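You operate a simulated robot arm through the tools that you are given. There is no shell and no other tool.

The job below is to be done with a simulated robot arm. You get a single attempt, and the scene is never put back.

JOB
Open the four turn knobs on the base and lay both brackets in the brackets tray.
Where things are to end (x, y in the base frame): black bracket within 0.03 m of [0.46, -0.29]; silver bracket within 0.03 m of [0.51, -0.38].

It is judged by the outcome, as a careful person would: the job done as asked, and still so three seconds after it is handed in. It fails if anything else is knocked over, pushed out of place, dropped, spilled or broken.

ROBOT AND FRAMES
A 7-joint arm with a two-finger parallel gripper, fixed in place. Base frame: the origin is on the floor under the middle of its stand, x ahead of it, y to its left, z up; the work surface is at about z = 0.79. Lengths are in m, angles in rad, forces in N, time in s.
With the tool pointing down near the work surface it reaches from about 0.36 to 0.86 m from the base axis. Its first joint turns from -2.897 to 2.897 rad. Payload 3.43 kg.
The TCP is the grasp point between the finger pads, 0.034 m short of the fingertips. In the tool frame z runs along the fingers and y along their closing line. The gripper opens to 0.128 m. The fingers are 0.024 m wide and 0.012 m thick; the gripper's body (0.048 by 0.13 m) begins 0.096 m behind the TCP.
Orientation is that of the tool frame in the base frame, as [roll, pitch, yaw] about the fixed x, y, z axes, in that order (R = Rz(yaw) Ry(pitch) Rx(roll)). With the fingers straight down and closing along the base's y, the tool's x points along the base's -x, its y along +y and its z along -z.

CONTROLS
- The arm moves only by the tool arm_command. Its arguments are lists of equal length, an entry for each row: "slide": the shift along the tool's x, y, z in units of 400 mm (1.0 is 400 mm), a list of three; "rot": the turn, a rotation vector about the tool's x, y, z in units of 45 degrees (1.0 is 45 degrees), a list of three. In form: {"slide": [[tx, ty, tz], ...], "rot": [[wx, wy, wz], ...]}. A call has 1 to 20 rows; each row is the pose to reach, as a shift and turn from the pose commanded when the call began, along the tool's axes at that moment. "claw" is the finger opening in m, from 0 to 0.128, set as the call begins (left out, the last holds). A call with a number of a shift or a turn outside -1 to 1 is refused whole. Each row takes 0.2 s and may step no farther than 0.05 m and 0.15 rad from the row before; otherwise, or with a gripper value out of range, the whole call is refused. Where a pose cannot be reached the arm comes as near as it can. A force on the tool above 40 N (or 10 N above the force at the start of the call, whichever is more), or a blocked arm, ends the call early, and 0.2 s more pass. Each finger travels about 0.153 m/s and halts on what it meets, pressing with about 31 N; the grip force reading is that of the motor and also rises with nothing between the fingers. The clock runs only during rows and for 0.2 s after the last one: add rows that repeat a pose to give the fingers time. It gives the time, the measured TCP pose, the force on the tool (base axes), the opening and the grip force at its end, in the units of the frame above (readings bear some noise), with the torque about the TCP (base axes, N m) and any sound that the robot's microphone picked up.
- Cameras (640 x 400 px; columns grow to the right, rows downward): "scene" is fixed at [0.048, -0.65, 1.4628]; the picture's right is [0.75, -0.66, 0.00], its down [-0.40, -0.45, -0.80] and it looks along [0.53, 0.60, -0.60] (base axes); focal length 316 px, centre (320, 200). "wrist" rides on the gripper at [0.076, -0.011, -0.16] in the tool frame; the picture's right is [0.15, 0.99, 0.00], its down [-0.88, 0.13, -0.46] and it looks along [-0.45, 0.07, 0.89] (tool axes); focal length 234 px, centre (320, 200). There is no depth. A picture from a camera that has moved, and an enlarged one, comes with that camera's place and axes in the base frame and with its lens.
- snapshot(camera): a new picture of that camera. It takes no simulated time.
- enlarge(camera, box): a new picture of the part [left, top, right, bottom] of that camera's present view, enlarged. It takes no simulated time.
- job_done(): hands the job in; it is judged then, once.

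Places have to be worked out from the pictures, the camera data and where the tool is seen. Open the gripper and draw the arm clear of the work before you hand the job in, unless the task says otherwise.

The tools are called after "Call:" by a JSON object that holds its "op" and its "data". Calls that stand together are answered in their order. arm_command: Moves the arm, as the interface text tells. Its arguments: {"type":"object","properties":{"slide":{"type":"array"},"rot":{"type":"array"},"claw":{"type":"number"}},"required":["slide","rot"]} The other tools are called the same way: snapshot (camera) takes a picture; enlarge (camera, box) takes an enlarged picture of a part of a camera's view; job_done () hands the job in.

At the start:

```text
time: 0.0
position: [0.4881, -0.4171, 1.227]
tool_rot: [-3.141, 0.0, -3.14]
wrist_force: [0.0, -0.1, -0.2]
wrist_torque: [-0.02, 0.02, 0.03]
gripper_width: 0.1282
grasp_force: 0.0
```

scene: 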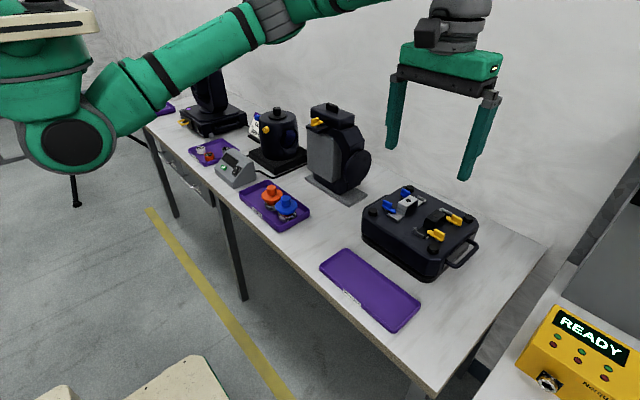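
wrist: 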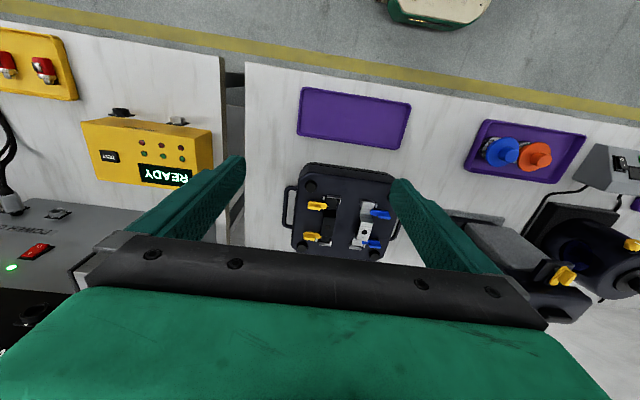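

I start by looking more closely at the base with its knobs and brackets, and at the tray, from both cameras.

Call:
{"op": "enlarge", "data": {"camera": "scene", "box": [340, 170, 500, 290]}}

Call:
{"op": "enlarge", "data": {"camera": "wrist", "box": [270, 70, 430, 270]}}

Call:
{"op": "enlarge", "data": {"camera": "scene", "box": [300, 170, 500, 340]}}

```text
3.33 times, centred on (420, 230) of scene
camera zoom: at [0.048, -0.65, 1.4628], right [0.75, -0.66, 0.0], down [-0.4, -0.45, -0.8], along [0.53, 0.6, -0.6], focal length 1054 px, centre (-13, 100)
```

zoom: 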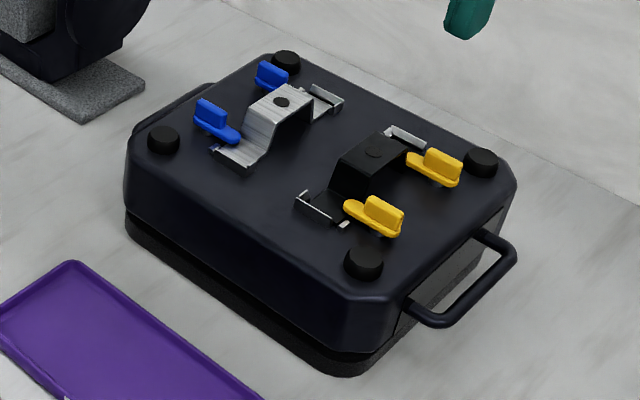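

```text
2.00 times, centred on (350, 170) of wrist
camera zoom: at [0.4118, -0.4297, 1.3874], right [-0.15, 0.99, 0.0], down [0.88, 0.13, 0.46], along [0.45, 0.07, -0.89], focal length 468 px, centre (260, 260)
```

zoom: 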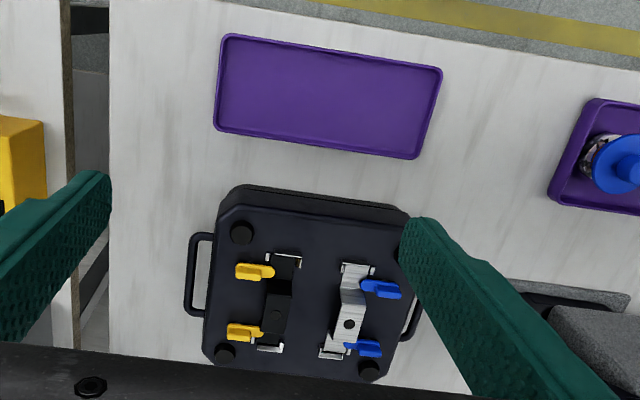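

```text
2.35 times, centred on (400, 255) of scene
camera zoom: at [0.048, -0.65, 1.4628], right [0.75, -0.66, 0.0], down [-0.4, -0.45, -0.8], along [0.53, 0.6, -0.6], focal length 744 px, centre (132, 71)
```

zoom: 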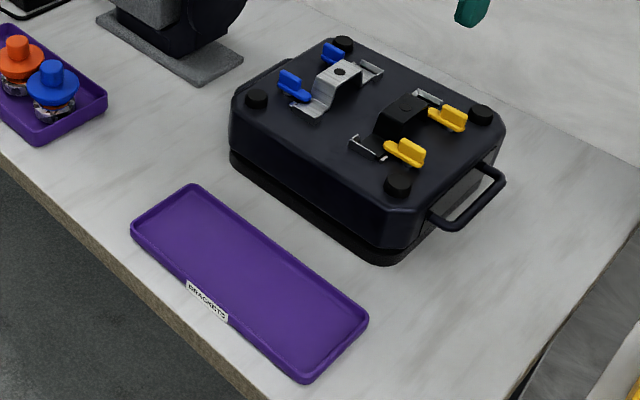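

The base's top sits near z≈0.88, centred near (0.72, -0.32), with yellow knobs on the -y side and blue on the +y side. I move the open gripper to about (0.62, -0.32, 1.08), well above everything, so the wrist camera sees the knobs closer.

Call:
{"op": "arm_command", "data": {"slide": [[-0.055, 0.04, 0.061], [-0.11, 0.081, 0.1225], [-0.165, 0.121, 0.184], [-0.22, 0.162, 0.245], [-0.275, 0.202, 0.306], [-0.33, 0.2425, 0.3675], [-0.33, 0.2425, 0.3675]], "rot": [[0, 0, 0], [0, 0, 0], [0, 0, 0], [0, 0, 0], [0, 0, 0], [0, 0, 0], [0, 0, 0]]}}

```text
time: 1.6
position: [0.6198, -0.3217, 1.0799]
tool_rot: [3.14, 0.001, -3.14]
wrist_force: [0.8, 0.2, 0.1]
wrist_torque: [0.01, -0.01, 0.03]
gripper_width: 0.128
grasp_force: 0.1
```

The arm arrived at (0.62, -0.32, 1.08) as commanded. Now I take pictures of the base from here.

Call:
{"op": "snapshot", "data": {"camera": "wrist"}}

Call:
{"op": "snapshot", "data": {"camera": "scene"}}

```text
taken
camera wrist: at [0.5431, -0.3337, 1.2401], right [-0.15, 0.99, 0.0], down [0.88, 0.13, 0.46], along [0.45, 0.07, -0.89], focal length 234 px, centre (320, 200)
```

wrist: 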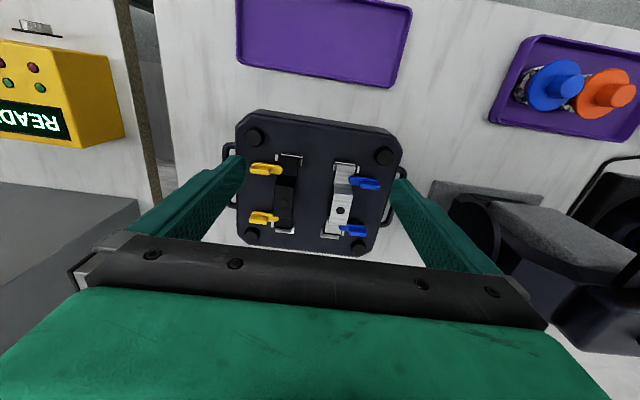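

```text
taken
```

scene: 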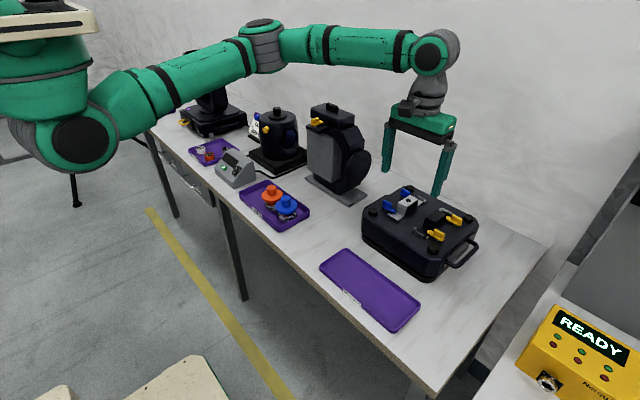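

The base is now fully visible between the fingers. I enlarge the knob area in the wrist view and the scene view.

Call:
{"op": "enlarge", "data": {"camera": "wrist", "box": [230, 130, 320, 250]}}

Call:
{"op": "enlarge", "data": {"camera": "wrist", "box": [310, 130, 400, 260]}}

Call:
{"op": "enlarge", "data": {"camera": "scene", "box": [410, 200, 480, 250]}}

Call:
{"op": "enlarge", "data": {"camera": "scene", "box": [370, 180, 440, 225]}}

```text
3.33 times, centred on (275, 190) of wrist
camera zoom: at [0.5431, -0.3337, 1.2401], right [-0.15, 0.99, 0.0], down [0.88, 0.13, 0.46], along [0.45, 0.07, -0.89], focal length 781 px, centre (470, 233)
```

zoom: 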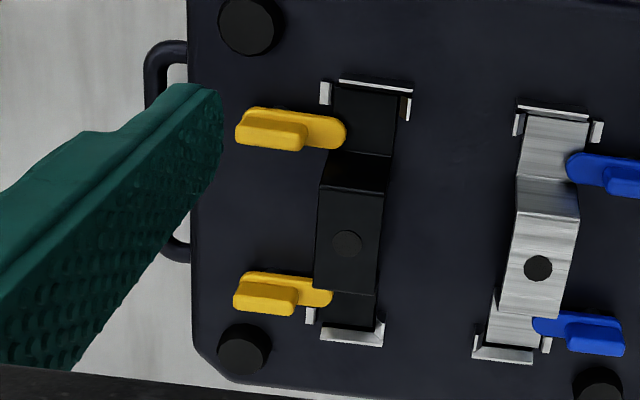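

```text
3.08 times, centred on (355, 195) of wrist
camera zoom: at [0.5431, -0.3337, 1.2401], right [-0.15, 0.99, 0.0], down [0.88, 0.13, 0.46], along [0.45, 0.07, -0.89], focal length 720 px, centre (212, 215)
```

zoom: 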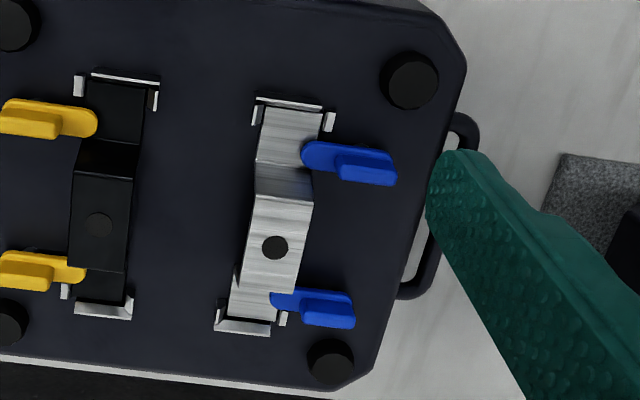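

```text
8.00 times, centred on (445, 225) of scene
camera zoom: at [0.048, -0.65, 1.4628], right [0.75, -0.66, 0.0], down [-0.4, -0.45, -0.8], along [0.53, 0.6, -0.6], focal length 2530 px, centre (-680, 0)
```

zoom: 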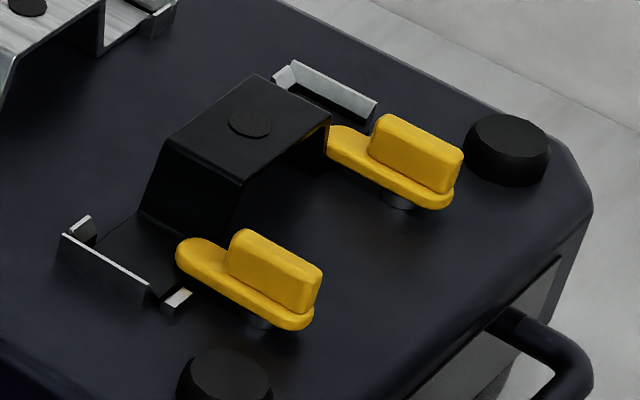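

```text
8.89 times, centred on (405, 202) of scene
camera zoom: at [0.048, -0.65, 1.4628], right [0.75, -0.66, 0.0], down [-0.4, -0.45, -0.8], along [0.53, 0.6, -0.6], focal length 2811 px, centre (-436, 178)
```

zoom: 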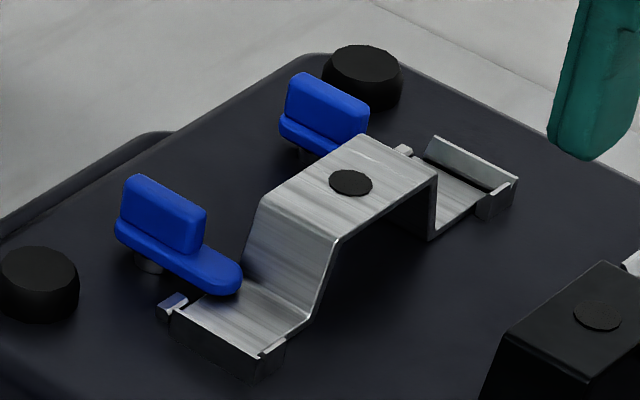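

Each knob is a bar about 5 cm long with an upright fin near the outer end and a tongue reaching over the bracket's foot. I zoom in further to measure the fins and pivots.

Call:
{"op": "enlarge", "data": {"camera": "wrist", "box": [240, 150, 305, 190]}}

Call:
{"op": "enlarge", "data": {"camera": "wrist", "box": [240, 195, 305, 240]}}

Call:
{"op": "enlarge", "data": {"camera": "wrist", "box": [325, 155, 390, 200]}}

Call:
{"op": "enlarge", "data": {"camera": "wrist", "box": [315, 205, 380, 250]}}

```text
9.85 times, centred on (272, 170) of wrist
camera zoom: at [0.5431, -0.3337, 1.2401], right [-0.15, 0.99, 0.0], down [0.88, 0.13, 0.46], along [0.45, 0.07, -0.89], focal length 2306 px, centre (788, 495)
```

zoom: 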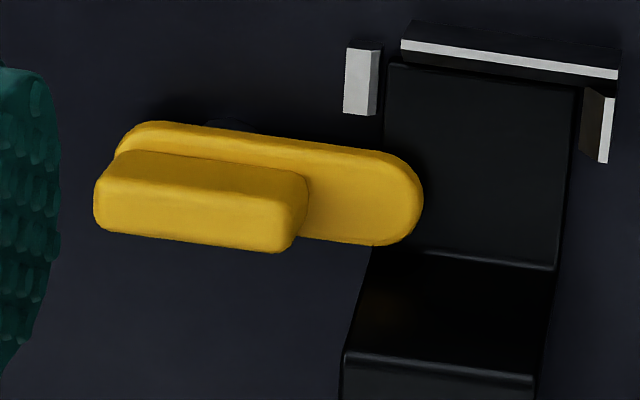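

```text
8.89 times, centred on (272, 218) of wrist
camera zoom: at [0.5431, -0.3337, 1.2401], right [-0.15, 0.99, 0.0], down [0.88, 0.13, 0.46], along [0.45, 0.07, -0.89], focal length 2082 px, centre (742, 44)
```

zoom: 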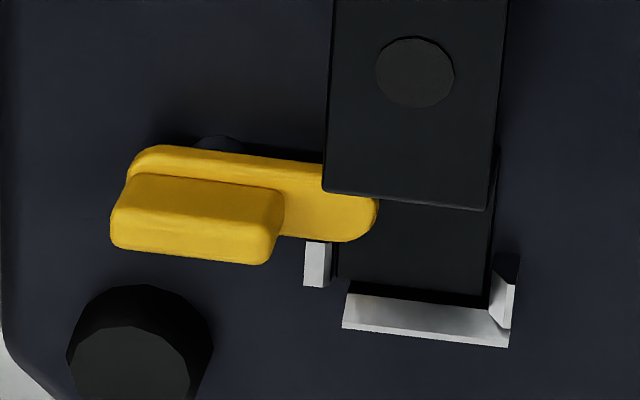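

```text
8.89 times, centred on (358, 178) of wrist
camera zoom: at [0.5431, -0.3337, 1.2401], right [-0.15, 0.99, 0.0], down [0.88, 0.13, 0.46], along [0.45, 0.07, -0.89], focal length 2082 px, centre (-13, 400)
```

zoom: 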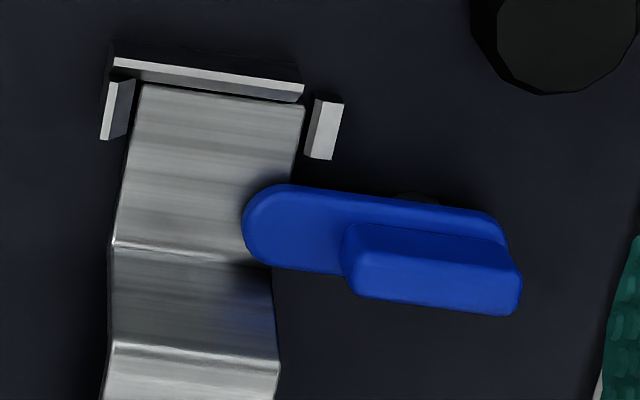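

```text
8.89 times, centred on (348, 228) of wrist
camera zoom: at [0.5431, -0.3337, 1.2401], right [-0.15, 0.99, 0.0], down [0.88, 0.13, 0.46], along [0.45, 0.07, -0.89], focal length 2082 px, centre (76, -44)
```

zoom: 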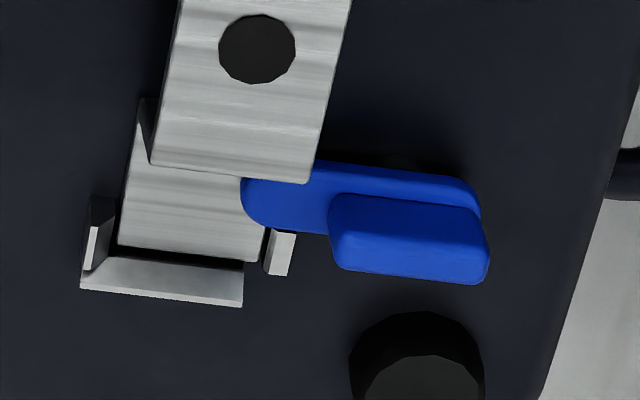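

The four fins come out at about (0.675, -0.403), (0.760, -0.403) for yellow and (0.674, -0.236), (0.760, -0.236) for blue, with fin tops near z=0.915, bar tops near 0.897, and pivots under the fin centres. Turning away from each bracket's crown keeps the tongue clear of it. I go above the near yellow knob while starting to turn the gripper so it closes along x.

Call:
{"op": "arm_command", "data": {"slide": [[-0.023, -0.034, 0.02], [-0.046, -0.068, 0.04], [-0.069, -0.102, 0.06], [-0.092, -0.137, 0.08], [-0.115, -0.171, 0.1], [-0.1375, -0.205, 0.12], [-0.1375, -0.205, 0.12]], "rot": [[0, 0, 0.166], [0, 0, 0.333], [0, 0, 0.5], [0, 0, 0.667], [0, 0, 0.834], [0, 0, 1.0], [0, 0, 1.0]], "claw": 0.05}}

Call:
{"op": "arm_command", "data": {"slide": [[0, 0, 0], [0, 0, 0], [0, 0, 0], [0, 0, 0], [0, 0, 0], [0, 0, 0], [0, 0, 0]], "rot": [[0, 0, 0.166], [0, 0, 0.333], [0, 0, 0.5], [0, 0, 0.667], [0, 0, 0.834], [0, 0, 1.0], [0, 0, 1.0]]}}

```text
time: 3.2
position: [0.6769, -0.4034, 1.0322]
tool_rot: [3.141, 0.001, 2.357]
wrist_force: [0.5, 0.6, 0.0]
wrist_torque: [-0.03, -0.01, 0.01]
gripper_width: 0.0498
grasp_force: 0.1
```

```text
time: 4.8
position: [0.677, -0.4038, 1.0326]
tool_rot: [3.141, 0.0, 2.096]
wrist_force: [0.5, 1.1, -0.7]
wrist_torque: [-0.01, 0.0, -0.03]
gripper_width: 0.0501
grasp_force: 0.1
out of reach, approached as far as the arm can: row 3, 4, 5, 6, 7
```

Turning this way hit the last joint's limit at yaw ≈ 2.10, so I turn back and go the other way round to yaw -π/2, which grips the fin equally well. One 45° call first, to see what the commanded pose now refers to.

Call:
{"op": "arm_command", "data": {"slide": [[0, 0, 0], [0, 0, 0], [0, 0, 0], [0, 0, 0], [0, 0, 0], [0, 0, 0], [0, 0, 0]], "rot": [[0, 0, -0.166], [0, 0, -0.333], [0, 0, -0.5], [0, 0, -0.667], [0, 0, -0.834], [0, 0, -1.0], [0, 0, -1.0]]}}

```text
time: 6.4
position: [0.6765, -0.4017, 1.033]
tool_rot: [-3.141, 0.001, 2.883]
wrist_force: [-0.3, 0.7, -0.4]
wrist_torque: [0.0, 0.01, 0.0]
gripper_width: 0.0497
grasp_force: 0.1
```

The turn is relative to the pose actually reached (yaw 2.883 now). I continue by two more 45° calls and a last 18.9° toward yaw -π/2.

Call:
{"op": "arm_command", "data": {"slide": [[0, 0, 0], [0, 0, 0], [0, 0, 0], [0, 0, 0], [0, 0, 0], [0, 0, 0], [0, 0, 0]], "rot": [[0, 0, -0.166], [0, 0, -0.333], [0, 0, -0.5], [0, 0, -0.667], [0, 0, -0.834], [0, 0, -1.0], [0, 0, -1.0]]}}

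Call:
{"op": "arm_command", "data": {"slide": [[0, 0, 0], [0, 0, 0], [0, 0, 0], [0, 0, 0], [0, 0, 0], [0, 0, 0], [0, 0, 0]], "rot": [[0, 0, -0.166], [0, 0, -0.333], [0, 0, -0.5], [0, 0, -0.667], [0, 0, -0.834], [0, 0, -1.0], [0, 0, -1.0]]}}

Call:
{"op": "arm_command", "data": {"slide": [[0, 0, 0], [0, 0, 0], [0, 0, 0], [0, 0, 0]], "rot": [[0, 0, -0.12], [0, 0, -0.24], [0, 0, -0.329], [0, 0, -0.329]]}}

```text
time: 8.0
position: [0.6759, -0.402, 1.0334]
tool_rot: [-3.141, 0.0, -2.616]
wrist_force: [-0.2, 0.0, 0.5]
wrist_torque: [0.01, 0.0, -0.03]
gripper_width: 0.0498
grasp_force: 0.0
```

```text
time: 9.6
position: [0.6754, -0.403, 1.0327]
tool_rot: [3.142, 0.001, -1.831]
wrist_force: [0.5, 0.0, 0.1]
wrist_torque: [-0.01, -0.05, -0.02]
gripper_width: 0.0499
grasp_force: 0.1
```

```text
time: 10.6
position: [0.6758, -0.4024, 1.0329]
tool_rot: [-3.142, 0.001, -1.571]
wrist_force: [0.1, 0.8, 0.3]
wrist_torque: [0.04, 0.03, 0.02]
gripper_width: 0.0499
grasp_force: 0.2
```

The gripper is now at yaw -π/2 above the near yellow knob at z=1.033. I look from both cameras to check alignment before descending.

Call:
{"op": "snapshot", "data": {"camera": "wrist"}}

Call:
{"op": "enlarge", "data": {"camera": "scene", "box": [380, 150, 500, 260]}}

```text
taken
camera wrist: at [0.6862, -0.479, 1.1924], right [-0.99, -0.15, 0.0], down [-0.13, 0.88, 0.46], along [-0.07, 0.45, -0.89], focal length 234 px, centre (320, 200)
```

wrist: 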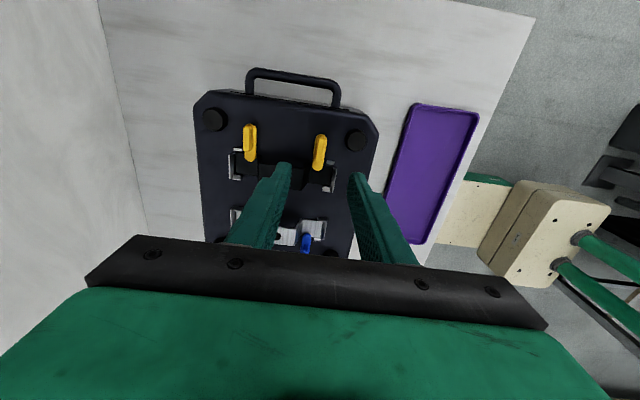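

```text
3.64 times, centred on (440, 205) of scene
camera zoom: at [0.048, -0.65, 1.4628], right [0.75, -0.66, 0.0], down [-0.4, -0.45, -0.8], along [0.53, 0.6, -0.6], focal length 1150 px, centre (-116, 182)
```

zoom: 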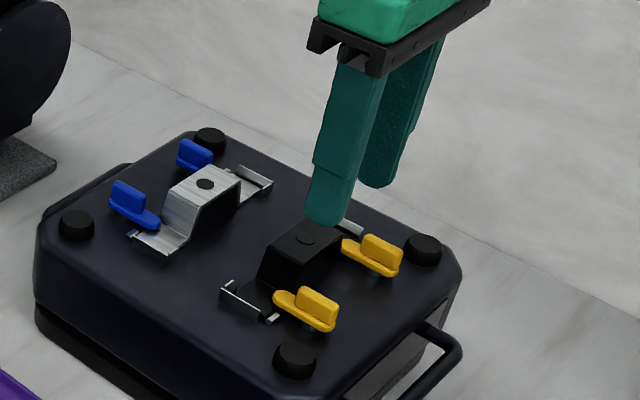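

From this new viewpoint I enlarge the two yellow knobs to refine their positions by triangulation.

Call:
{"op": "enlarge", "data": {"camera": "wrist", "box": [230, 110, 350, 190]}}

Call:
{"op": "enlarge", "data": {"camera": "wrist", "box": [295, 120, 345, 180]}}

```text
5.00 times, centred on (290, 150) of wrist
camera zoom: at [0.6862, -0.479, 1.1924], right [-0.99, -0.15, 0.0], down [-0.13, 0.88, 0.46], along [-0.07, 0.45, -0.89], focal length 1171 px, centre (470, 450)
```

zoom: 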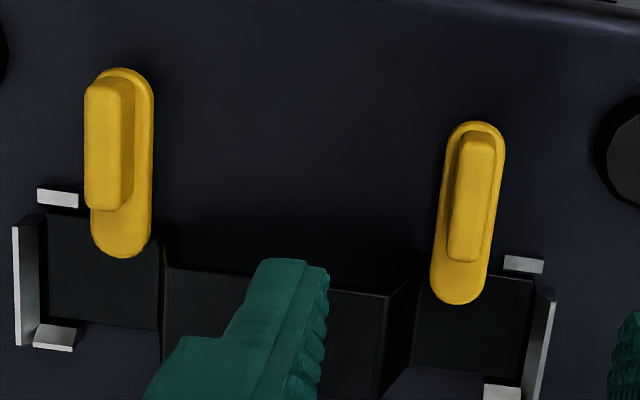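

```text
6.67 times, centred on (320, 150) of wrist
camera zoom: at [0.6862, -0.479, 1.1924], right [-0.99, -0.15, 0.0], down [-0.13, 0.88, 0.46], along [-0.07, 0.45, -0.89], focal length 1561 px, centre (320, 533)
```

zoom: 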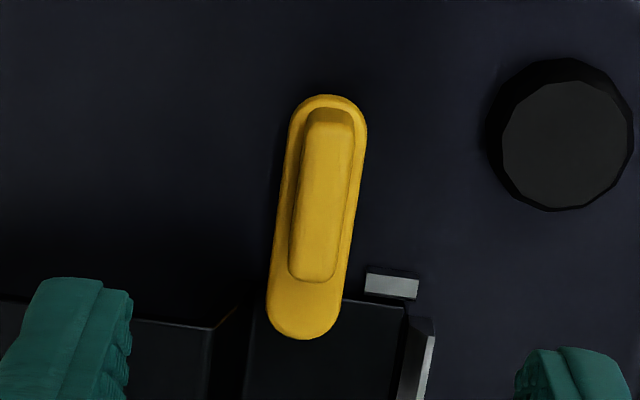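

The new view puts the near yellow fin at about (0.675, -0.404), in line with the estimate. I descend around it with the opening at 0.05, to TCP z≈0.935 (fingertips ≈0.901, just above the bar).

Call:
{"op": "arm_command", "data": {"slide": [[0.004, 0.0025, 0.05], [0.004, 0.0025, 0.1], [0.004, 0.0025, 0.15], [0.004, 0.0025, 0.19], [0.004, 0.0025, 0.22], [0.004, 0.0025, 0.245], [0.004, 0.0025, 0.245]], "rot": [[0, 0, 0], [0, 0, 0], [0, 0, 0], [0, 0, 0], [0, 0, 0], [0, 0, 0], [0, 0, 0]]}}

Call:
{"op": "snapshot", "data": {"camera": "wrist"}}

Call:
{"op": "enlarge", "data": {"camera": "scene", "box": [400, 190, 480, 250]}}

```text
time: 12.2
position: [0.6742, -0.4046, 0.9355]
tool_rot: [3.141, 0.0, -1.573]
wrist_force: [0.3, -0.3, 0.3]
wrist_torque: [0.02, -0.02, 0.02]
gripper_width: 0.05
grasp_force: 0.1
```

```text
taken
camera wrist: at [0.6839, -0.4809, 1.0951], right [-0.99, -0.14, 0.0], down [-0.13, 0.88, 0.46], along [-0.07, 0.45, -0.89], focal length 234 px, centre (320, 200)
```

wrist: 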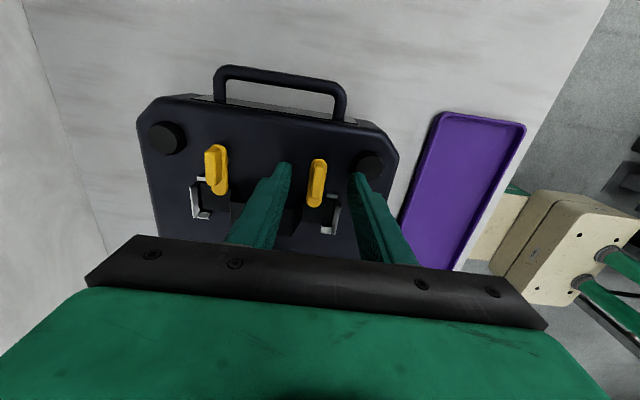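

```text
6.67 times, centred on (440, 220) of scene
camera zoom: at [0.048, -0.65, 1.4628], right [0.75, -0.66, 0.0], down [-0.4, -0.45, -0.8], along [0.53, 0.6, -0.6], focal length 2108 px, centre (-480, 67)
```

zoom: 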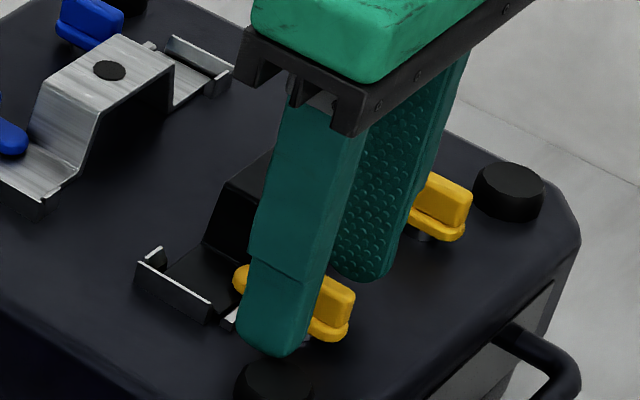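

The open fingers straddle the fin symmetrically with no contact. I now close on it and watch the force for any off-centre push.

Call:
{"op": "arm_command", "data": {"slide": [[0, 0, 0], [0, 0, 0], [0, 0, 0]], "rot": [[0, 0, 0], [0, 0, 0], [0, 0, 0]], "claw": 0.004}}

```text
time: 13.0
position: [0.6763, -0.4045, 0.935]
tool_rot: [-3.14, -0.001, -1.571]
wrist_force: [12.5, -1.6, 0.2]
wrist_torque: [-0.23, -0.34, 0.02]
gripper_width: 0.0111
grasp_force: 6.2
```

The fin is about 11 mm thick and pushes the tool toward +x by 12.5 N, so its centre lies about 2 mm further in +x. I shift the gripper by +2 mm in x to relieve this.

Call:
{"op": "arm_command", "data": {"slide": [[0, -0.0025, 0], [0, -0.005, 0], [0, -0.005, 0]], "rot": [[0, 0, 0], [0, 0, 0], [0, 0, 0]]}}

```text
time: 13.8
position: [0.6763, -0.4047, 0.9354]
tool_rot: [3.141, 0.001, -1.571]
wrist_force: [3.5, 2.5, 6.1]
wrist_torque: [0.07, -0.09, 0.06]
gripper_width: 0.0093
grasp_force: 42.6
```

Now it is firmly gripped (width 9.3 mm) with little side force. I make a small test turn of 15° counter-clockwise (tongue going to -x, away from the crown) and check the torque.

Call:
{"op": "arm_command", "data": {"slide": [[0, 0, 0], [0, 0, 0], [0, 0, 0], [0, 0, 0]], "rot": [[0, 0, -0.11], [0, 0, -0.22], [0, 0, -0.333], [0, 0, -0.333]]}}

Call:
{"op": "enlarge", "data": {"camera": "scene", "box": [400, 190, 480, 250]}}

Call:
{"op": "enlarge", "data": {"camera": "wrist", "box": [250, 120, 400, 250]}}

```text
time: 14.8
position: [0.677, -0.404, 0.9349]
tool_rot: [-3.141, 0.0, -1.31]
wrist_force: [-3.5, 5.0, 12.9]
wrist_torque: [0.2, 0.14, -0.01]
gripper_width: 0.0091
grasp_force: 42.1
```

```text
6.67 times, centred on (440, 220) of scene
camera zoom: at [0.048, -0.65, 1.4628], right [0.75, -0.66, 0.0], down [-0.4, -0.45, -0.8], along [0.53, 0.6, -0.6], focal length 2108 px, centre (-480, 67)
```

zoom: 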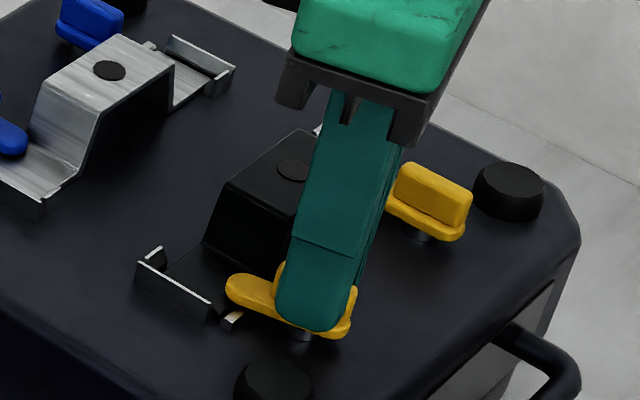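

```text
3.08 times, centred on (325, 185) of wrist
camera zoom: at [0.7057, -0.4751, 1.0947], right [-0.92, -0.4, 0.0], down [-0.35, 0.82, 0.46], along [-0.18, 0.42, -0.89], focal length 720 px, centre (305, 246)
```

zoom: 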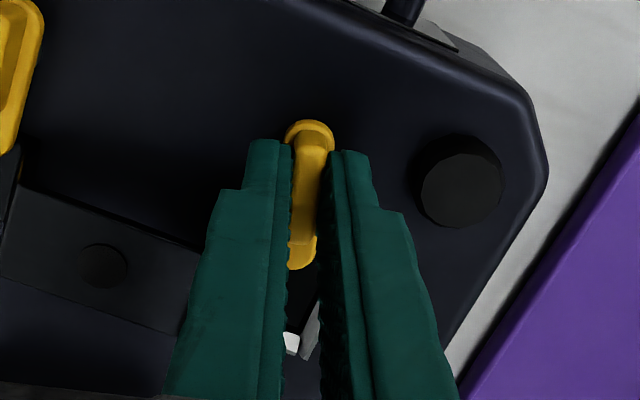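

The knob turns with the gripper without resistance, though an upward force of 13 N has built up, so I raise by 1 mm while turning on by another 45°.

Call:
{"op": "arm_command", "data": {"slide": [[0, 0, -0.0015], [0, 0, -0.0025], [0, 0, -0.0025], [0, 0, -0.0025], [0, 0, -0.0025], [0, 0, -0.0025], [0, 0, -0.0025]], "rot": [[0, 0, -0.166], [0, 0, -0.333], [0, 0, -0.5], [0, 0, -0.667], [0, 0, -0.834], [0, 0, -1.0], [0, 0, -1.0]]}}

Call:
{"op": "enlarge", "data": {"camera": "scene", "box": [400, 190, 480, 250]}}

```text
time: 16.4
position: [0.6771, -0.4042, 0.9345]
tool_rot: [-3.14, 0.0, -0.522]
wrist_force: [-4.7, 3.3, -4.8]
wrist_torque: [-0.22, -0.42, -0.01]
gripper_width: 0.009
grasp_force: 42.7
```

```text
6.67 times, centred on (440, 220) of scene
camera zoom: at [0.048, -0.65, 1.4628], right [0.75, -0.66, 0.0], down [-0.4, -0.45, -0.8], along [0.53, 0.6, -0.6], focal length 2108 px, centre (-480, 67)
```

zoom: 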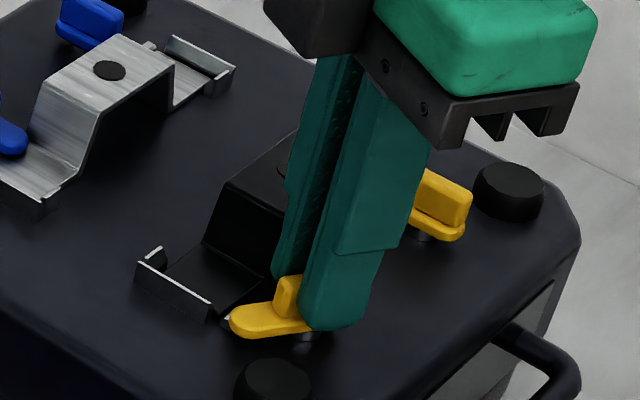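

Now turned 60° with forces still small; the tongue has cleared the foot. I turn the remaining 30° to reach a full quarter turn.

Call:
{"op": "arm_command", "data": {"slide": [[0, 0, 0], [0, 0, 0], [0, 0, 0], [0, 0, 0], [0, 0, 0], [0, 0, 0]], "rot": [[0, 0, -0.14], [0, 0, -0.28], [0, 0, -0.42], [0, 0, -0.55], [0, 0, -0.667], [0, 0, -0.667]]}}

Call:
{"op": "enlarge", "data": {"camera": "scene", "box": [400, 190, 480, 250]}}

```text
time: 17.8
position: [0.6766, -0.4035, 0.9341]
tool_rot: [-3.141, -0.001, 0.0]
wrist_force: [3.7, 3.3, -10.2]
wrist_torque: [0.1, 1.25, -0.02]
gripper_width: 0.0089
grasp_force: 43.0
```

```text
6.67 times, centred on (440, 220) of scene
camera zoom: at [0.048, -0.65, 1.4628], right [0.75, -0.66, 0.0], down [-0.4, -0.45, -0.8], along [0.53, 0.6, -0.6], focal length 2108 px, centre (-480, 67)
```

zoom: 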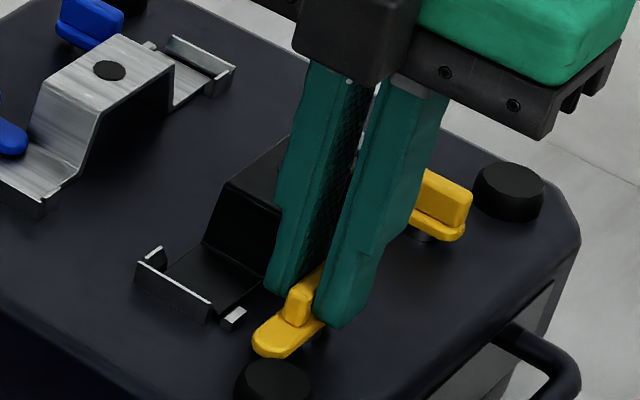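

The near yellow knob now points along -x, a full quarter turn. I open just to 0.022 m and lift straight up.

Call:
{"op": "arm_command", "data": {"slide": [[0, 0, 0], [0, 0, 0]], "rot": [[0, 0, 0], [0, 0, 0]], "claw": 0.022}}

Call:
{"op": "arm_command", "data": {"slide": [[0, 0, -0.02], [0, 0, -0.05], [0, 0, -0.1], [0, 0, -0.15], [0, 0, -0.2], [0, 0, -0.2]], "rot": [[0, 0, 0], [0, 0, 0], [0, 0, 0], [0, 0, 0], [0, 0, 0], [0, 0, 0]]}}

Call:
{"op": "enlarge", "data": {"camera": "scene", "box": [380, 170, 480, 250]}}

```text
time: 18.4
position: [0.6767, -0.404, 0.936]
tool_rot: [3.142, 0.0, -0.002]
wrist_force: [0.4, -0.2, -0.3]
wrist_torque: [0.02, -0.01, -0.03]
gripper_width: 0.0219
grasp_force: 0.2
```

```text
time: 19.8
position: [0.6778, -0.4046, 1.0163]
tool_rot: [-3.141, 0.0, 0.0]
wrist_force: [0.4, -0.3, 0.1]
wrist_torque: [-0.04, 0.0, 0.0]
gripper_width: 0.0221
grasp_force: 0.0
```

```text
5.00 times, centred on (430, 210) of scene
camera zoom: at [0.048, -0.65, 1.4628], right [0.75, -0.66, 0.0], down [-0.4, -0.45, -0.8], along [0.53, 0.6, -0.6], focal length 1581 px, centre (-230, 150)
```

zoom: 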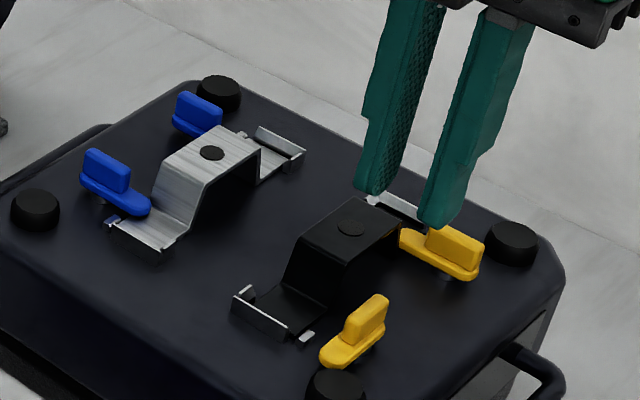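

The near yellow knob is open. Next I move over to the far yellow knob at about (0.7625, -0.4035), turning back to yaw -π/2 on the way.

Call:
{"op": "arm_command", "data": {"slide": [[0.036, 0, 0], [0.072, 0, 0], [0.108, 0, 0], [0.144, -0.001, 0], [0.18, -0.002, 0], [0.212, -0.0027, 0], [0.212, -0.0027, 0]], "rot": [[0, 0, 0.166], [0, 0, 0.333], [0, 0, 0.5], [0, 0, 0.667], [0, 0, 0.834], [0, 0, 1.0], [0, 0, 1.0]], "claw": 0.05}}

Call:
{"op": "arm_command", "data": {"slide": [[0, 0, 0], [0, 0, 0], [0, 0, 0], [0, 0, 0], [0, 0, 0], [0, 0, 0], [0, 0, 0]], "rot": [[0, 0, 0.166], [0, 0, 0.333], [0, 0, 0.5], [0, 0, 0.667], [0, 0, 0.834], [0, 0, 1.0], [0, 0, 1.0]]}}

Call:
{"op": "snapshot", "data": {"camera": "wrist"}}

```text
time: 21.4
position: [0.7613, -0.4044, 1.0163]
tool_rot: [3.14, 0.001, -0.788]
wrist_force: [-0.2, -0.4, 0.0]
wrist_torque: [-0.01, -0.01, 0.0]
gripper_width: 0.0501
grasp_force: 0.0
```

```text
time: 23.0
position: [0.7611, -0.4035, 1.0152]
tool_rot: [-3.141, 0.0, -1.573]
wrist_force: [-0.2, 0.2, -0.4]
wrist_torque: [0.01, 0.04, -0.01]
gripper_width: 0.05
grasp_force: 0.1
```

```text
taken
camera wrist: at [0.771, -0.4796, 1.1752], right [-0.99, -0.14, 0.0], down [-0.13, 0.88, 0.46], along [-0.07, 0.45, -0.89], focal length 234 px, centre (320, 200)
```

wrist: 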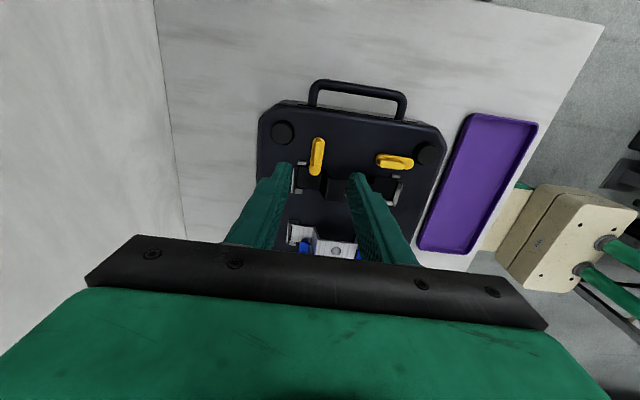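

The pose is reached and the far yellow knob shows between the fingers. I enlarge to check the fin's position.

Call:
{"op": "enlarge", "data": {"camera": "wrist", "box": [295, 125, 345, 185]}}

```text
6.67 times, centred on (320, 155) of wrist
camera zoom: at [0.771, -0.4796, 1.1752], right [-0.99, -0.14, 0.0], down [-0.13, 0.88, 0.46], along [-0.07, 0.45, -0.89], focal length 1561 px, centre (320, 500)
```

zoom: 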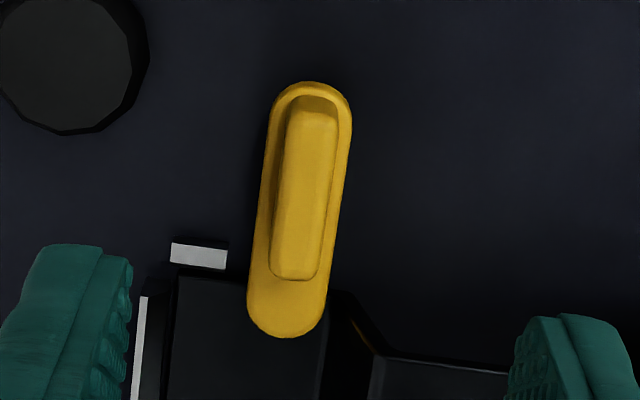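

The fin centre is at about (0.7635, -0.404) after applying the small correction learned on the first knob. I shift by 2 mm and descend to z≈0.936.

Call:
{"op": "arm_command", "data": {"slide": [[0.001, -0.0055, 0.04], [0.001, -0.0055, 0.08], [0.001, -0.0055, 0.12], [0.001, -0.0055, 0.16], [0.001, -0.0055, 0.198], [0.001, -0.0055, 0.198]], "rot": [[0, 0, 0], [0, 0, 0], [0, 0, 0], [0, 0, 0], [0, 0, 0], [0, 0, 0]]}}

Call:
{"op": "arm_command", "data": {"slide": [[0, 0, 0], [0, 0, 0], [0, 0, 0]], "rot": [[0, 0, 0], [0, 0, 0], [0, 0, 0]], "claw": 0.004}}

Call:
{"op": "enlarge", "data": {"camera": "scene", "box": [400, 180, 480, 240]}}

```text
time: 24.4
position: [0.765, -0.4027, 0.9357]
tool_rot: [-3.141, 0.001, -1.572]
wrist_force: [0.4, 0.0, -0.7]
wrist_torque: [0.03, 0.0, -0.01]
gripper_width: 0.05
grasp_force: 0.1
```

```text
time: 25.2
position: [0.7641, -0.4035, 0.9369]
tool_rot: [3.142, -0.002, -1.572]
wrist_force: [-2.5, 0.8, -1.0]
wrist_torque: [-0.03, 0.08, 0.0]
gripper_width: 0.0086
grasp_force: 43.1
```

```text
6.67 times, centred on (440, 210) of scene
camera zoom: at [0.048, -0.65, 1.4628], right [0.75, -0.66, 0.0], down [-0.4, -0.45, -0.8], along [0.53, 0.6, -0.6], focal length 2108 px, centre (-480, 133)
```

zoom: 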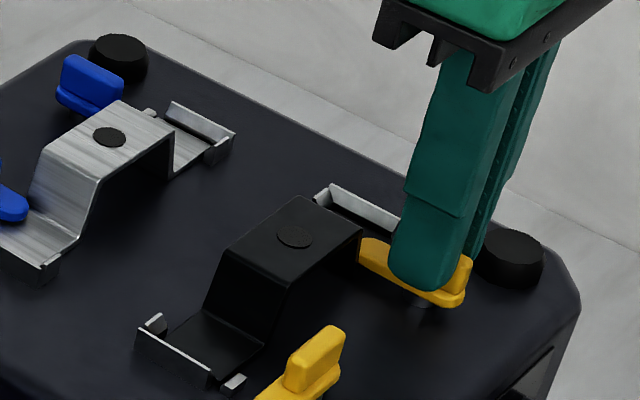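

The grip is centred (side force 2.5 N). I turn this knob clockwise (tongue going to +x, away from the crown), first 45° then checking.

Call:
{"op": "arm_command", "data": {"slide": [[0, 0, 0], [0, 0, 0], [0, 0, 0], [0, 0, 0], [0, 0, 0], [0, 0, 0], [0, 0, 0]], "rot": [[0, 0, 0.166], [0, 0, 0.333], [0, 0, 0.5], [0, 0, 0.667], [0, 0, 0.834], [0, 0, 1.0], [0, 0, 1.0]]}}

Call:
{"op": "enlarge", "data": {"camera": "scene", "box": [400, 180, 480, 240]}}

```text
time: 26.8
position: [0.7644, -0.4035, 0.9369]
tool_rot: [-3.14, 0.0, -2.358]
wrist_force: [3.1, 1.6, 7.2]
wrist_torque: [-0.59, 0.66, 0.01]
gripper_width: 0.009
grasp_force: 43.1
```

```text
6.67 times, centred on (440, 210) of scene
camera zoom: at [0.048, -0.65, 1.4628], right [0.75, -0.66, 0.0], down [-0.4, -0.45, -0.8], along [0.53, 0.6, -0.6], focal length 2108 px, centre (-480, 133)
```

zoom: 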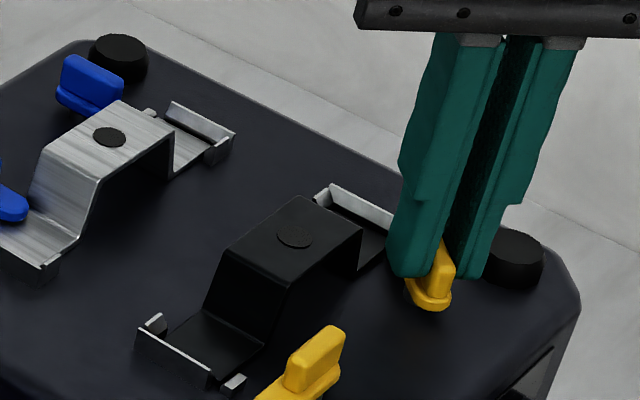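

The knob has followed 45° with small forces. I turn the remaining 45°.

Call:
{"op": "arm_command", "data": {"slide": [[0, 0, 0], [0, 0, 0], [0, 0, 0], [0, 0, 0], [0, 0, 0], [0, 0, 0], [0, 0, 0]], "rot": [[0, 0, 0.166], [0, 0, 0.333], [0, 0, 0.5], [0, 0, 0.667], [0, 0, 0.834], [0, 0, 1.0], [0, 0, 1.0]]}}

Call:
{"op": "enlarge", "data": {"camera": "scene", "box": [400, 180, 480, 240]}}

```text
time: 28.4
position: [0.7645, -0.4041, 0.9363]
tool_rot: [-3.14, 0.002, 3.14]
wrist_force: [23.5, -5.5, 4.8]
wrist_torque: [-0.17, -0.42, 0.07]
gripper_width: 0.0086
grasp_force: 42.6
```

```text
6.67 times, centred on (440, 210) of scene
camera zoom: at [0.048, -0.65, 1.4628], right [0.75, -0.66, 0.0], down [-0.4, -0.45, -0.8], along [0.53, 0.6, -0.6], focal length 2108 px, centre (-480, 133)
```

zoom: 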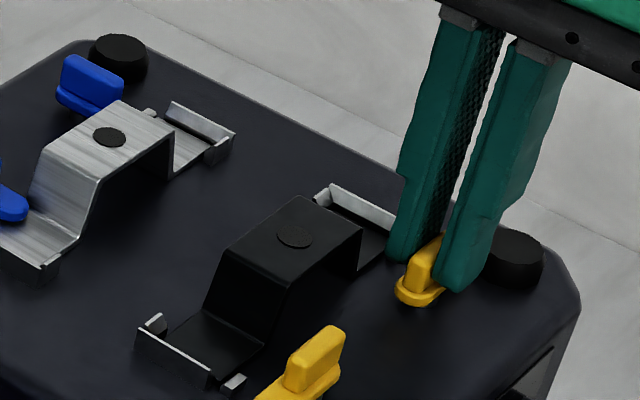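

The far yellow knob has made its quarter turn; a 23 N pull along x comes from slight off-centre grip and will go on release. I open to 0.022 m and lift.

Call:
{"op": "arm_command", "data": {"slide": [[0, 0, 0], [0, 0, 0]], "rot": [[0, 0, 0], [0, 0, 0]], "claw": 0.022}}

Call:
{"op": "arm_command", "data": {"slide": [[0, 0, -0.02], [0, 0, -0.05], [0, 0, -0.1], [0, 0, -0.15], [0, 0, -0.2], [0, 0, -0.2]], "rot": [[0, 0, 0], [0, 0, 0], [0, 0, 0], [0, 0, 0], [0, 0, 0], [0, 0, 0]]}}

Call:
{"op": "enlarge", "data": {"camera": "scene", "box": [380, 170, 480, 250]}}

```text
time: 29.0
position: [0.7628, -0.4032, 0.9365]
tool_rot: [3.141, -0.001, 3.14]
wrist_force: [-0.7, 0.3, -0.4]
wrist_torque: [0.01, -0.04, 0.03]
gripper_width: 0.0218
grasp_force: 0.0
```

```text
time: 30.4
position: [0.7633, -0.4041, 1.017]
tool_rot: [3.141, 0.0, 3.141]
wrist_force: [-0.3, -0.3, 0.1]
wrist_torque: [-0.02, -0.03, 0.04]
gripper_width: 0.0221
grasp_force: 0.1
```

```text
5.00 times, centred on (430, 210) of scene
camera zoom: at [0.048, -0.65, 1.4628], right [0.75, -0.66, 0.0], down [-0.4, -0.45, -0.8], along [0.53, 0.6, -0.6], focal length 1581 px, centre (-230, 150)
```

zoom: 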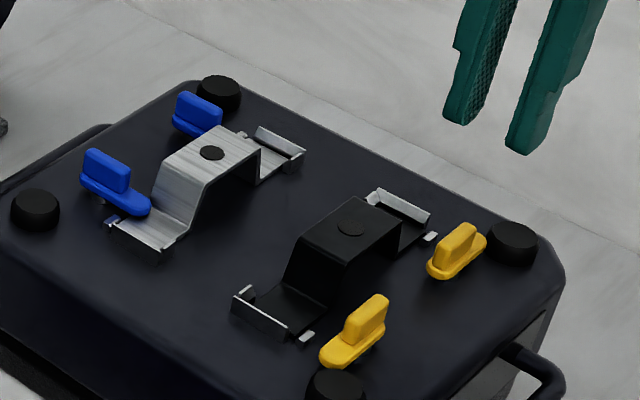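

Both yellow knobs are open. I now travel at z≈1.017 over to the far blue knob near (0.762, -0.236), turning to yaw -π/2.

Call:
{"op": "arm_command", "data": {"slide": [[0.0, 0.07, 0], [0.001, 0.14, 0], [0.001, 0.21, 0], [0.002, 0.28, 0], [0.002, 0.35, 0], [0.003, 0.42, 0], [0.003, 0.42, 0]], "rot": [[0, 0, -0.166], [0, 0, -0.333], [0, 0, -0.5], [0, 0, -0.667], [0, 0, -0.834], [0, 0, -1.0], [0, 0, -1.0]], "claw": 0.05}}

Call:
{"op": "arm_command", "data": {"slide": [[0, 0, 0], [0, 0, 0], [0, 0, 0], [0, 0, 0], [0, 0, 0], [0, 0, 0], [0, 0, 0]], "rot": [[0, 0, -0.166], [0, 0, -0.333], [0, 0, -0.5], [0, 0, -0.667], [0, 0, -0.834], [0, 0, -1.0], [0, 0, -1.0]]}}

Call:
{"op": "snapshot", "data": {"camera": "wrist"}}

Call:
{"op": "enlarge", "data": {"camera": "wrist", "box": [295, 125, 345, 185]}}

```text
time: 32.0
position: [0.7585, -0.2403, 1.018]
tool_rot: [3.14, 0.0, -2.363]
wrist_force: [-0.5, -1.2, -0.3]
wrist_torque: [0.12, -0.06, 0.0]
gripper_width: 0.05
grasp_force: 0.0
```

```text
time: 33.6
position: [0.762, -0.236, 1.0175]
tool_rot: [-3.141, 0.0, -1.571]
wrist_force: [0.4, -0.8, -1.4]
wrist_torque: [0.0, 0.0, -0.02]
gripper_width: 0.0501
grasp_force: 0.1
```

```text
taken
camera wrist: at [0.7724, -0.3118, 1.1765], right [-0.99, -0.15, 0.0], down [-0.13, 0.88, 0.46], along [-0.07, 0.45, -0.89], focal length 234 px, centre (320, 200)
```

wrist: 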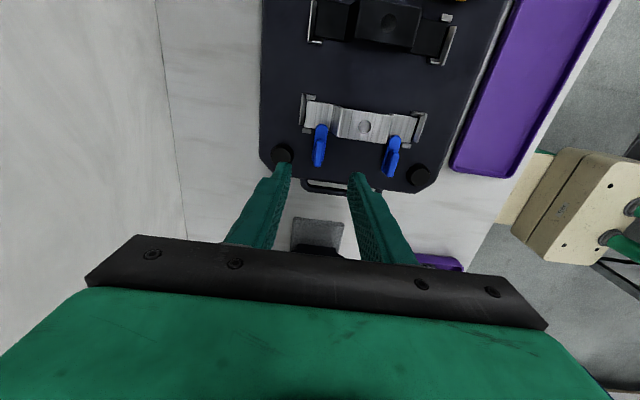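

```text
6.67 times, centred on (320, 155) of wrist
camera zoom: at [0.7724, -0.3118, 1.1765], right [-0.99, -0.15, 0.0], down [-0.13, 0.88, 0.46], along [-0.07, 0.45, -0.89], focal length 1561 px, centre (320, 500)
```

zoom: 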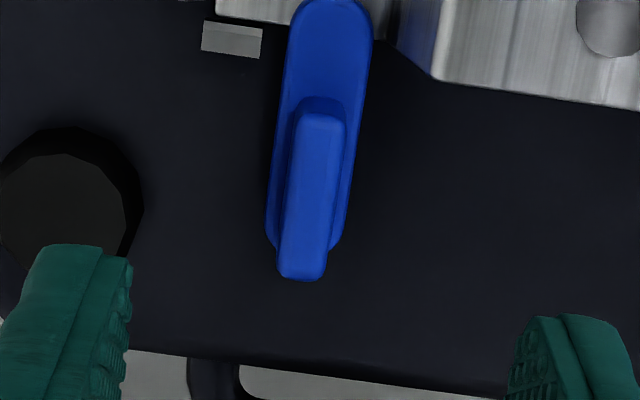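

The far blue fin is about 1 mm in +x from the present centre. I correct and descend to z≈0.936, then close on it.

Call:
{"op": "arm_command", "data": {"slide": [[0.003, -0.003, 0.04], [0.003, -0.003, 0.08], [0.003, -0.003, 0.12], [0.003, -0.003, 0.16], [0.003, -0.003, 0.202], [0.003, -0.003, 0.202]], "rot": [[0, 0, 0], [0, 0, 0], [0, 0, 0], [0, 0, 0], [0, 0, 0], [0, 0, 0]]}}

Call:
{"op": "arm_command", "data": {"slide": [[0, 0, 0], [0, 0, 0], [0, 0, 0]], "rot": [[0, 0, 0], [0, 0, 0], [0, 0, 0]], "claw": 0.004}}

Call:
{"op": "enlarge", "data": {"camera": "scene", "box": [370, 160, 450, 220]}}

```text
time: 35.0
position: [0.763, -0.2368, 0.9357]
tool_rot: [3.141, 0.001, -1.573]
wrist_force: [-0.5, -0.4, -1.5]
wrist_torque: [0.01, 0.0, 0.0]
gripper_width: 0.0498
grasp_force: 0.2
```

```text
time: 35.8
position: [0.7641, -0.2379, 0.9354]
tool_rot: [-3.141, 0.001, -1.571]
wrist_force: [9.1, -3.6, -1.5]
wrist_torque: [-0.17, -0.18, 0.1]
gripper_width: 0.0089
grasp_force: 42.5
```

```text
6.67 times, centred on (410, 190) of scene
camera zoom: at [0.048, -0.65, 1.4628], right [0.75, -0.66, 0.0], down [-0.4, -0.45, -0.8], along [0.53, 0.6, -0.6], focal length 2108 px, centre (-280, 267)
```

zoom: 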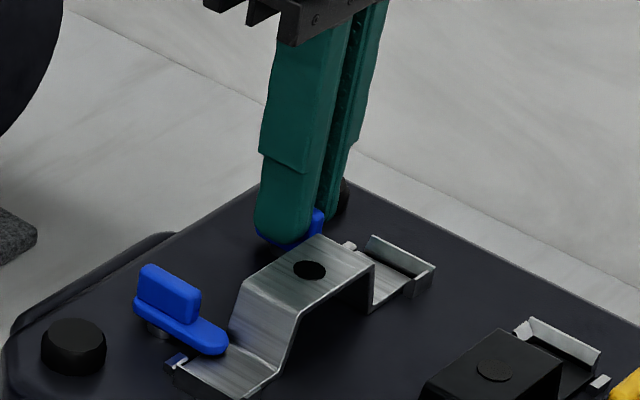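

Gripped at 8.9 mm with a 9 N push to +x, so I shift 0.7 mm that way while turning this knob 45° counter-clockwise (tongue to +x, away from the crown).

Call:
{"op": "arm_command", "data": {"slide": [[0, -0.0018, 0], [0, -0.0018, 0], [0, -0.0018, 0], [0, -0.0018, 0], [0, -0.0018, 0], [0, -0.0018, 0], [0, -0.0018, 0]], "rot": [[0, 0, -0.166], [0, 0, -0.333], [0, 0, -0.5], [0, 0, -0.667], [0, 0, -0.834], [0, 0, -1.0], [0, 0, -1.0]]}}

Call:
{"op": "enlarge", "data": {"camera": "scene", "box": [370, 160, 450, 220]}}

```text
time: 37.4
position: [0.7654, -0.2375, 0.9348]
tool_rot: [-3.141, 0.0, -0.786]
wrist_force: [8.5, 0.4, -2.1]
wrist_torque: [0.94, 0.69, -0.04]
gripper_width: 0.0092
grasp_force: 42.8
```

```text
6.67 times, centred on (410, 190) of scene
camera zoom: at [0.048, -0.65, 1.4628], right [0.75, -0.66, 0.0], down [-0.4, -0.45, -0.8], along [0.53, 0.6, -0.6], focal length 2108 px, centre (-280, 267)
```

zoom: 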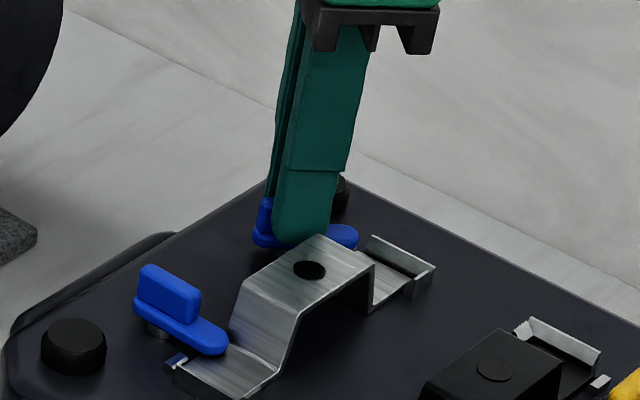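

The far blue knob follows freely, 45° so far. I turn the remaining 45°.

Call:
{"op": "arm_command", "data": {"slide": [[0, 0, 0], [0, 0, 0], [0, 0, 0], [0, 0, 0], [0, 0, 0], [0, 0, 0], [0, 0, 0]], "rot": [[0, 0, -0.166], [0, 0, -0.333], [0, 0, -0.5], [0, 0, -0.667], [0, 0, -0.834], [0, 0, -1.0], [0, 0, -1.0]]}}

Call:
{"op": "enlarge", "data": {"camera": "scene", "box": [370, 160, 450, 220]}}

```text
time: 39.0
position: [0.765, -0.2353, 0.9351]
tool_rot: [-3.139, -0.001, 0.001]
wrist_force: [-0.4, 13.3, -5.8]
wrist_torque: [0.26, -1.21, -0.03]
gripper_width: 0.0091
grasp_force: 42.7
```

```text
6.67 times, centred on (410, 190) of scene
camera zoom: at [0.048, -0.65, 1.4628], right [0.75, -0.66, 0.0], down [-0.4, -0.45, -0.8], along [0.53, 0.6, -0.6], focal length 2108 px, centre (-280, 267)
```

zoom: 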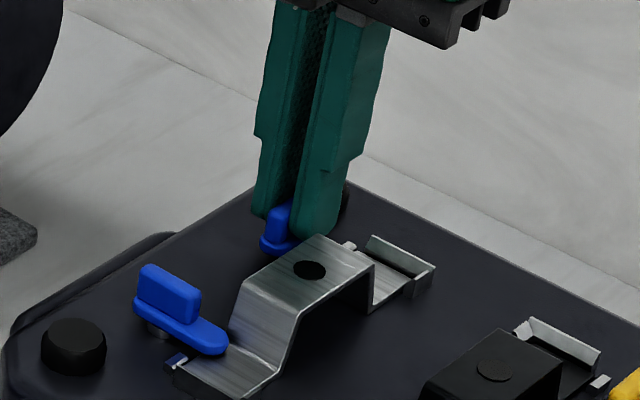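

The quarter turn is complete. I open to 0.02 m and lift.

Call:
{"op": "arm_command", "data": {"slide": [[0, 0, 0], [0, 0, 0]], "rot": [[0, 0, 0], [0, 0, 0]], "claw": 0.02}}

Call:
{"op": "arm_command", "data": {"slide": [[0, 0, -0.02], [0, 0, -0.05], [0, 0, -0.1], [0, 0, -0.15], [0, 0, -0.2], [0, 0, -0.2]], "rot": [[0, 0, 0], [0, 0, 0], [0, 0, 0], [0, 0, 0], [0, 0, 0], [0, 0, 0]]}}

Call:
{"op": "enlarge", "data": {"camera": "scene", "box": [370, 170, 470, 240]}}

```text
time: 39.6
position: [0.7653, -0.2373, 0.9349]
tool_rot: [3.141, -0.001, -0.002]
wrist_force: [0.3, 0.5, -1.3]
wrist_torque: [0.02, -0.01, 0.0]
gripper_width: 0.02
grasp_force: 0.1
```

```text
time: 41.0
position: [0.7654, -0.2354, 1.0163]
tool_rot: [-3.141, 0.001, -0.001]
wrist_force: [0.5, -0.1, 0.4]
wrist_torque: [0.0, 0.03, -0.04]
gripper_width: 0.0197
grasp_force: 0.2
```

```text
5.71 times, centred on (420, 205) of scene
camera zoom: at [0.048, -0.65, 1.4628], right [0.75, -0.66, 0.0], down [-0.4, -0.45, -0.8], along [0.53, 0.6, -0.6], focal length 1807 px, centre (-251, 171)
```

zoom: 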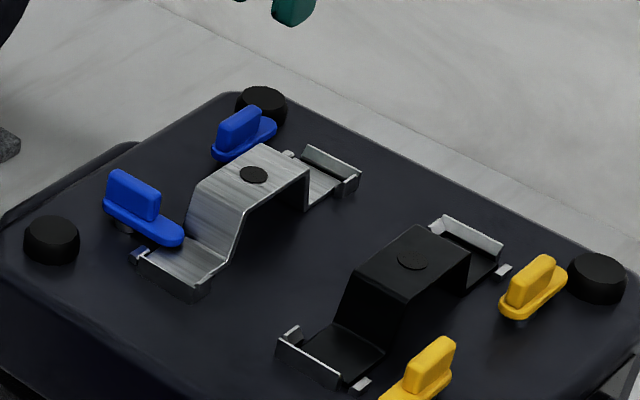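

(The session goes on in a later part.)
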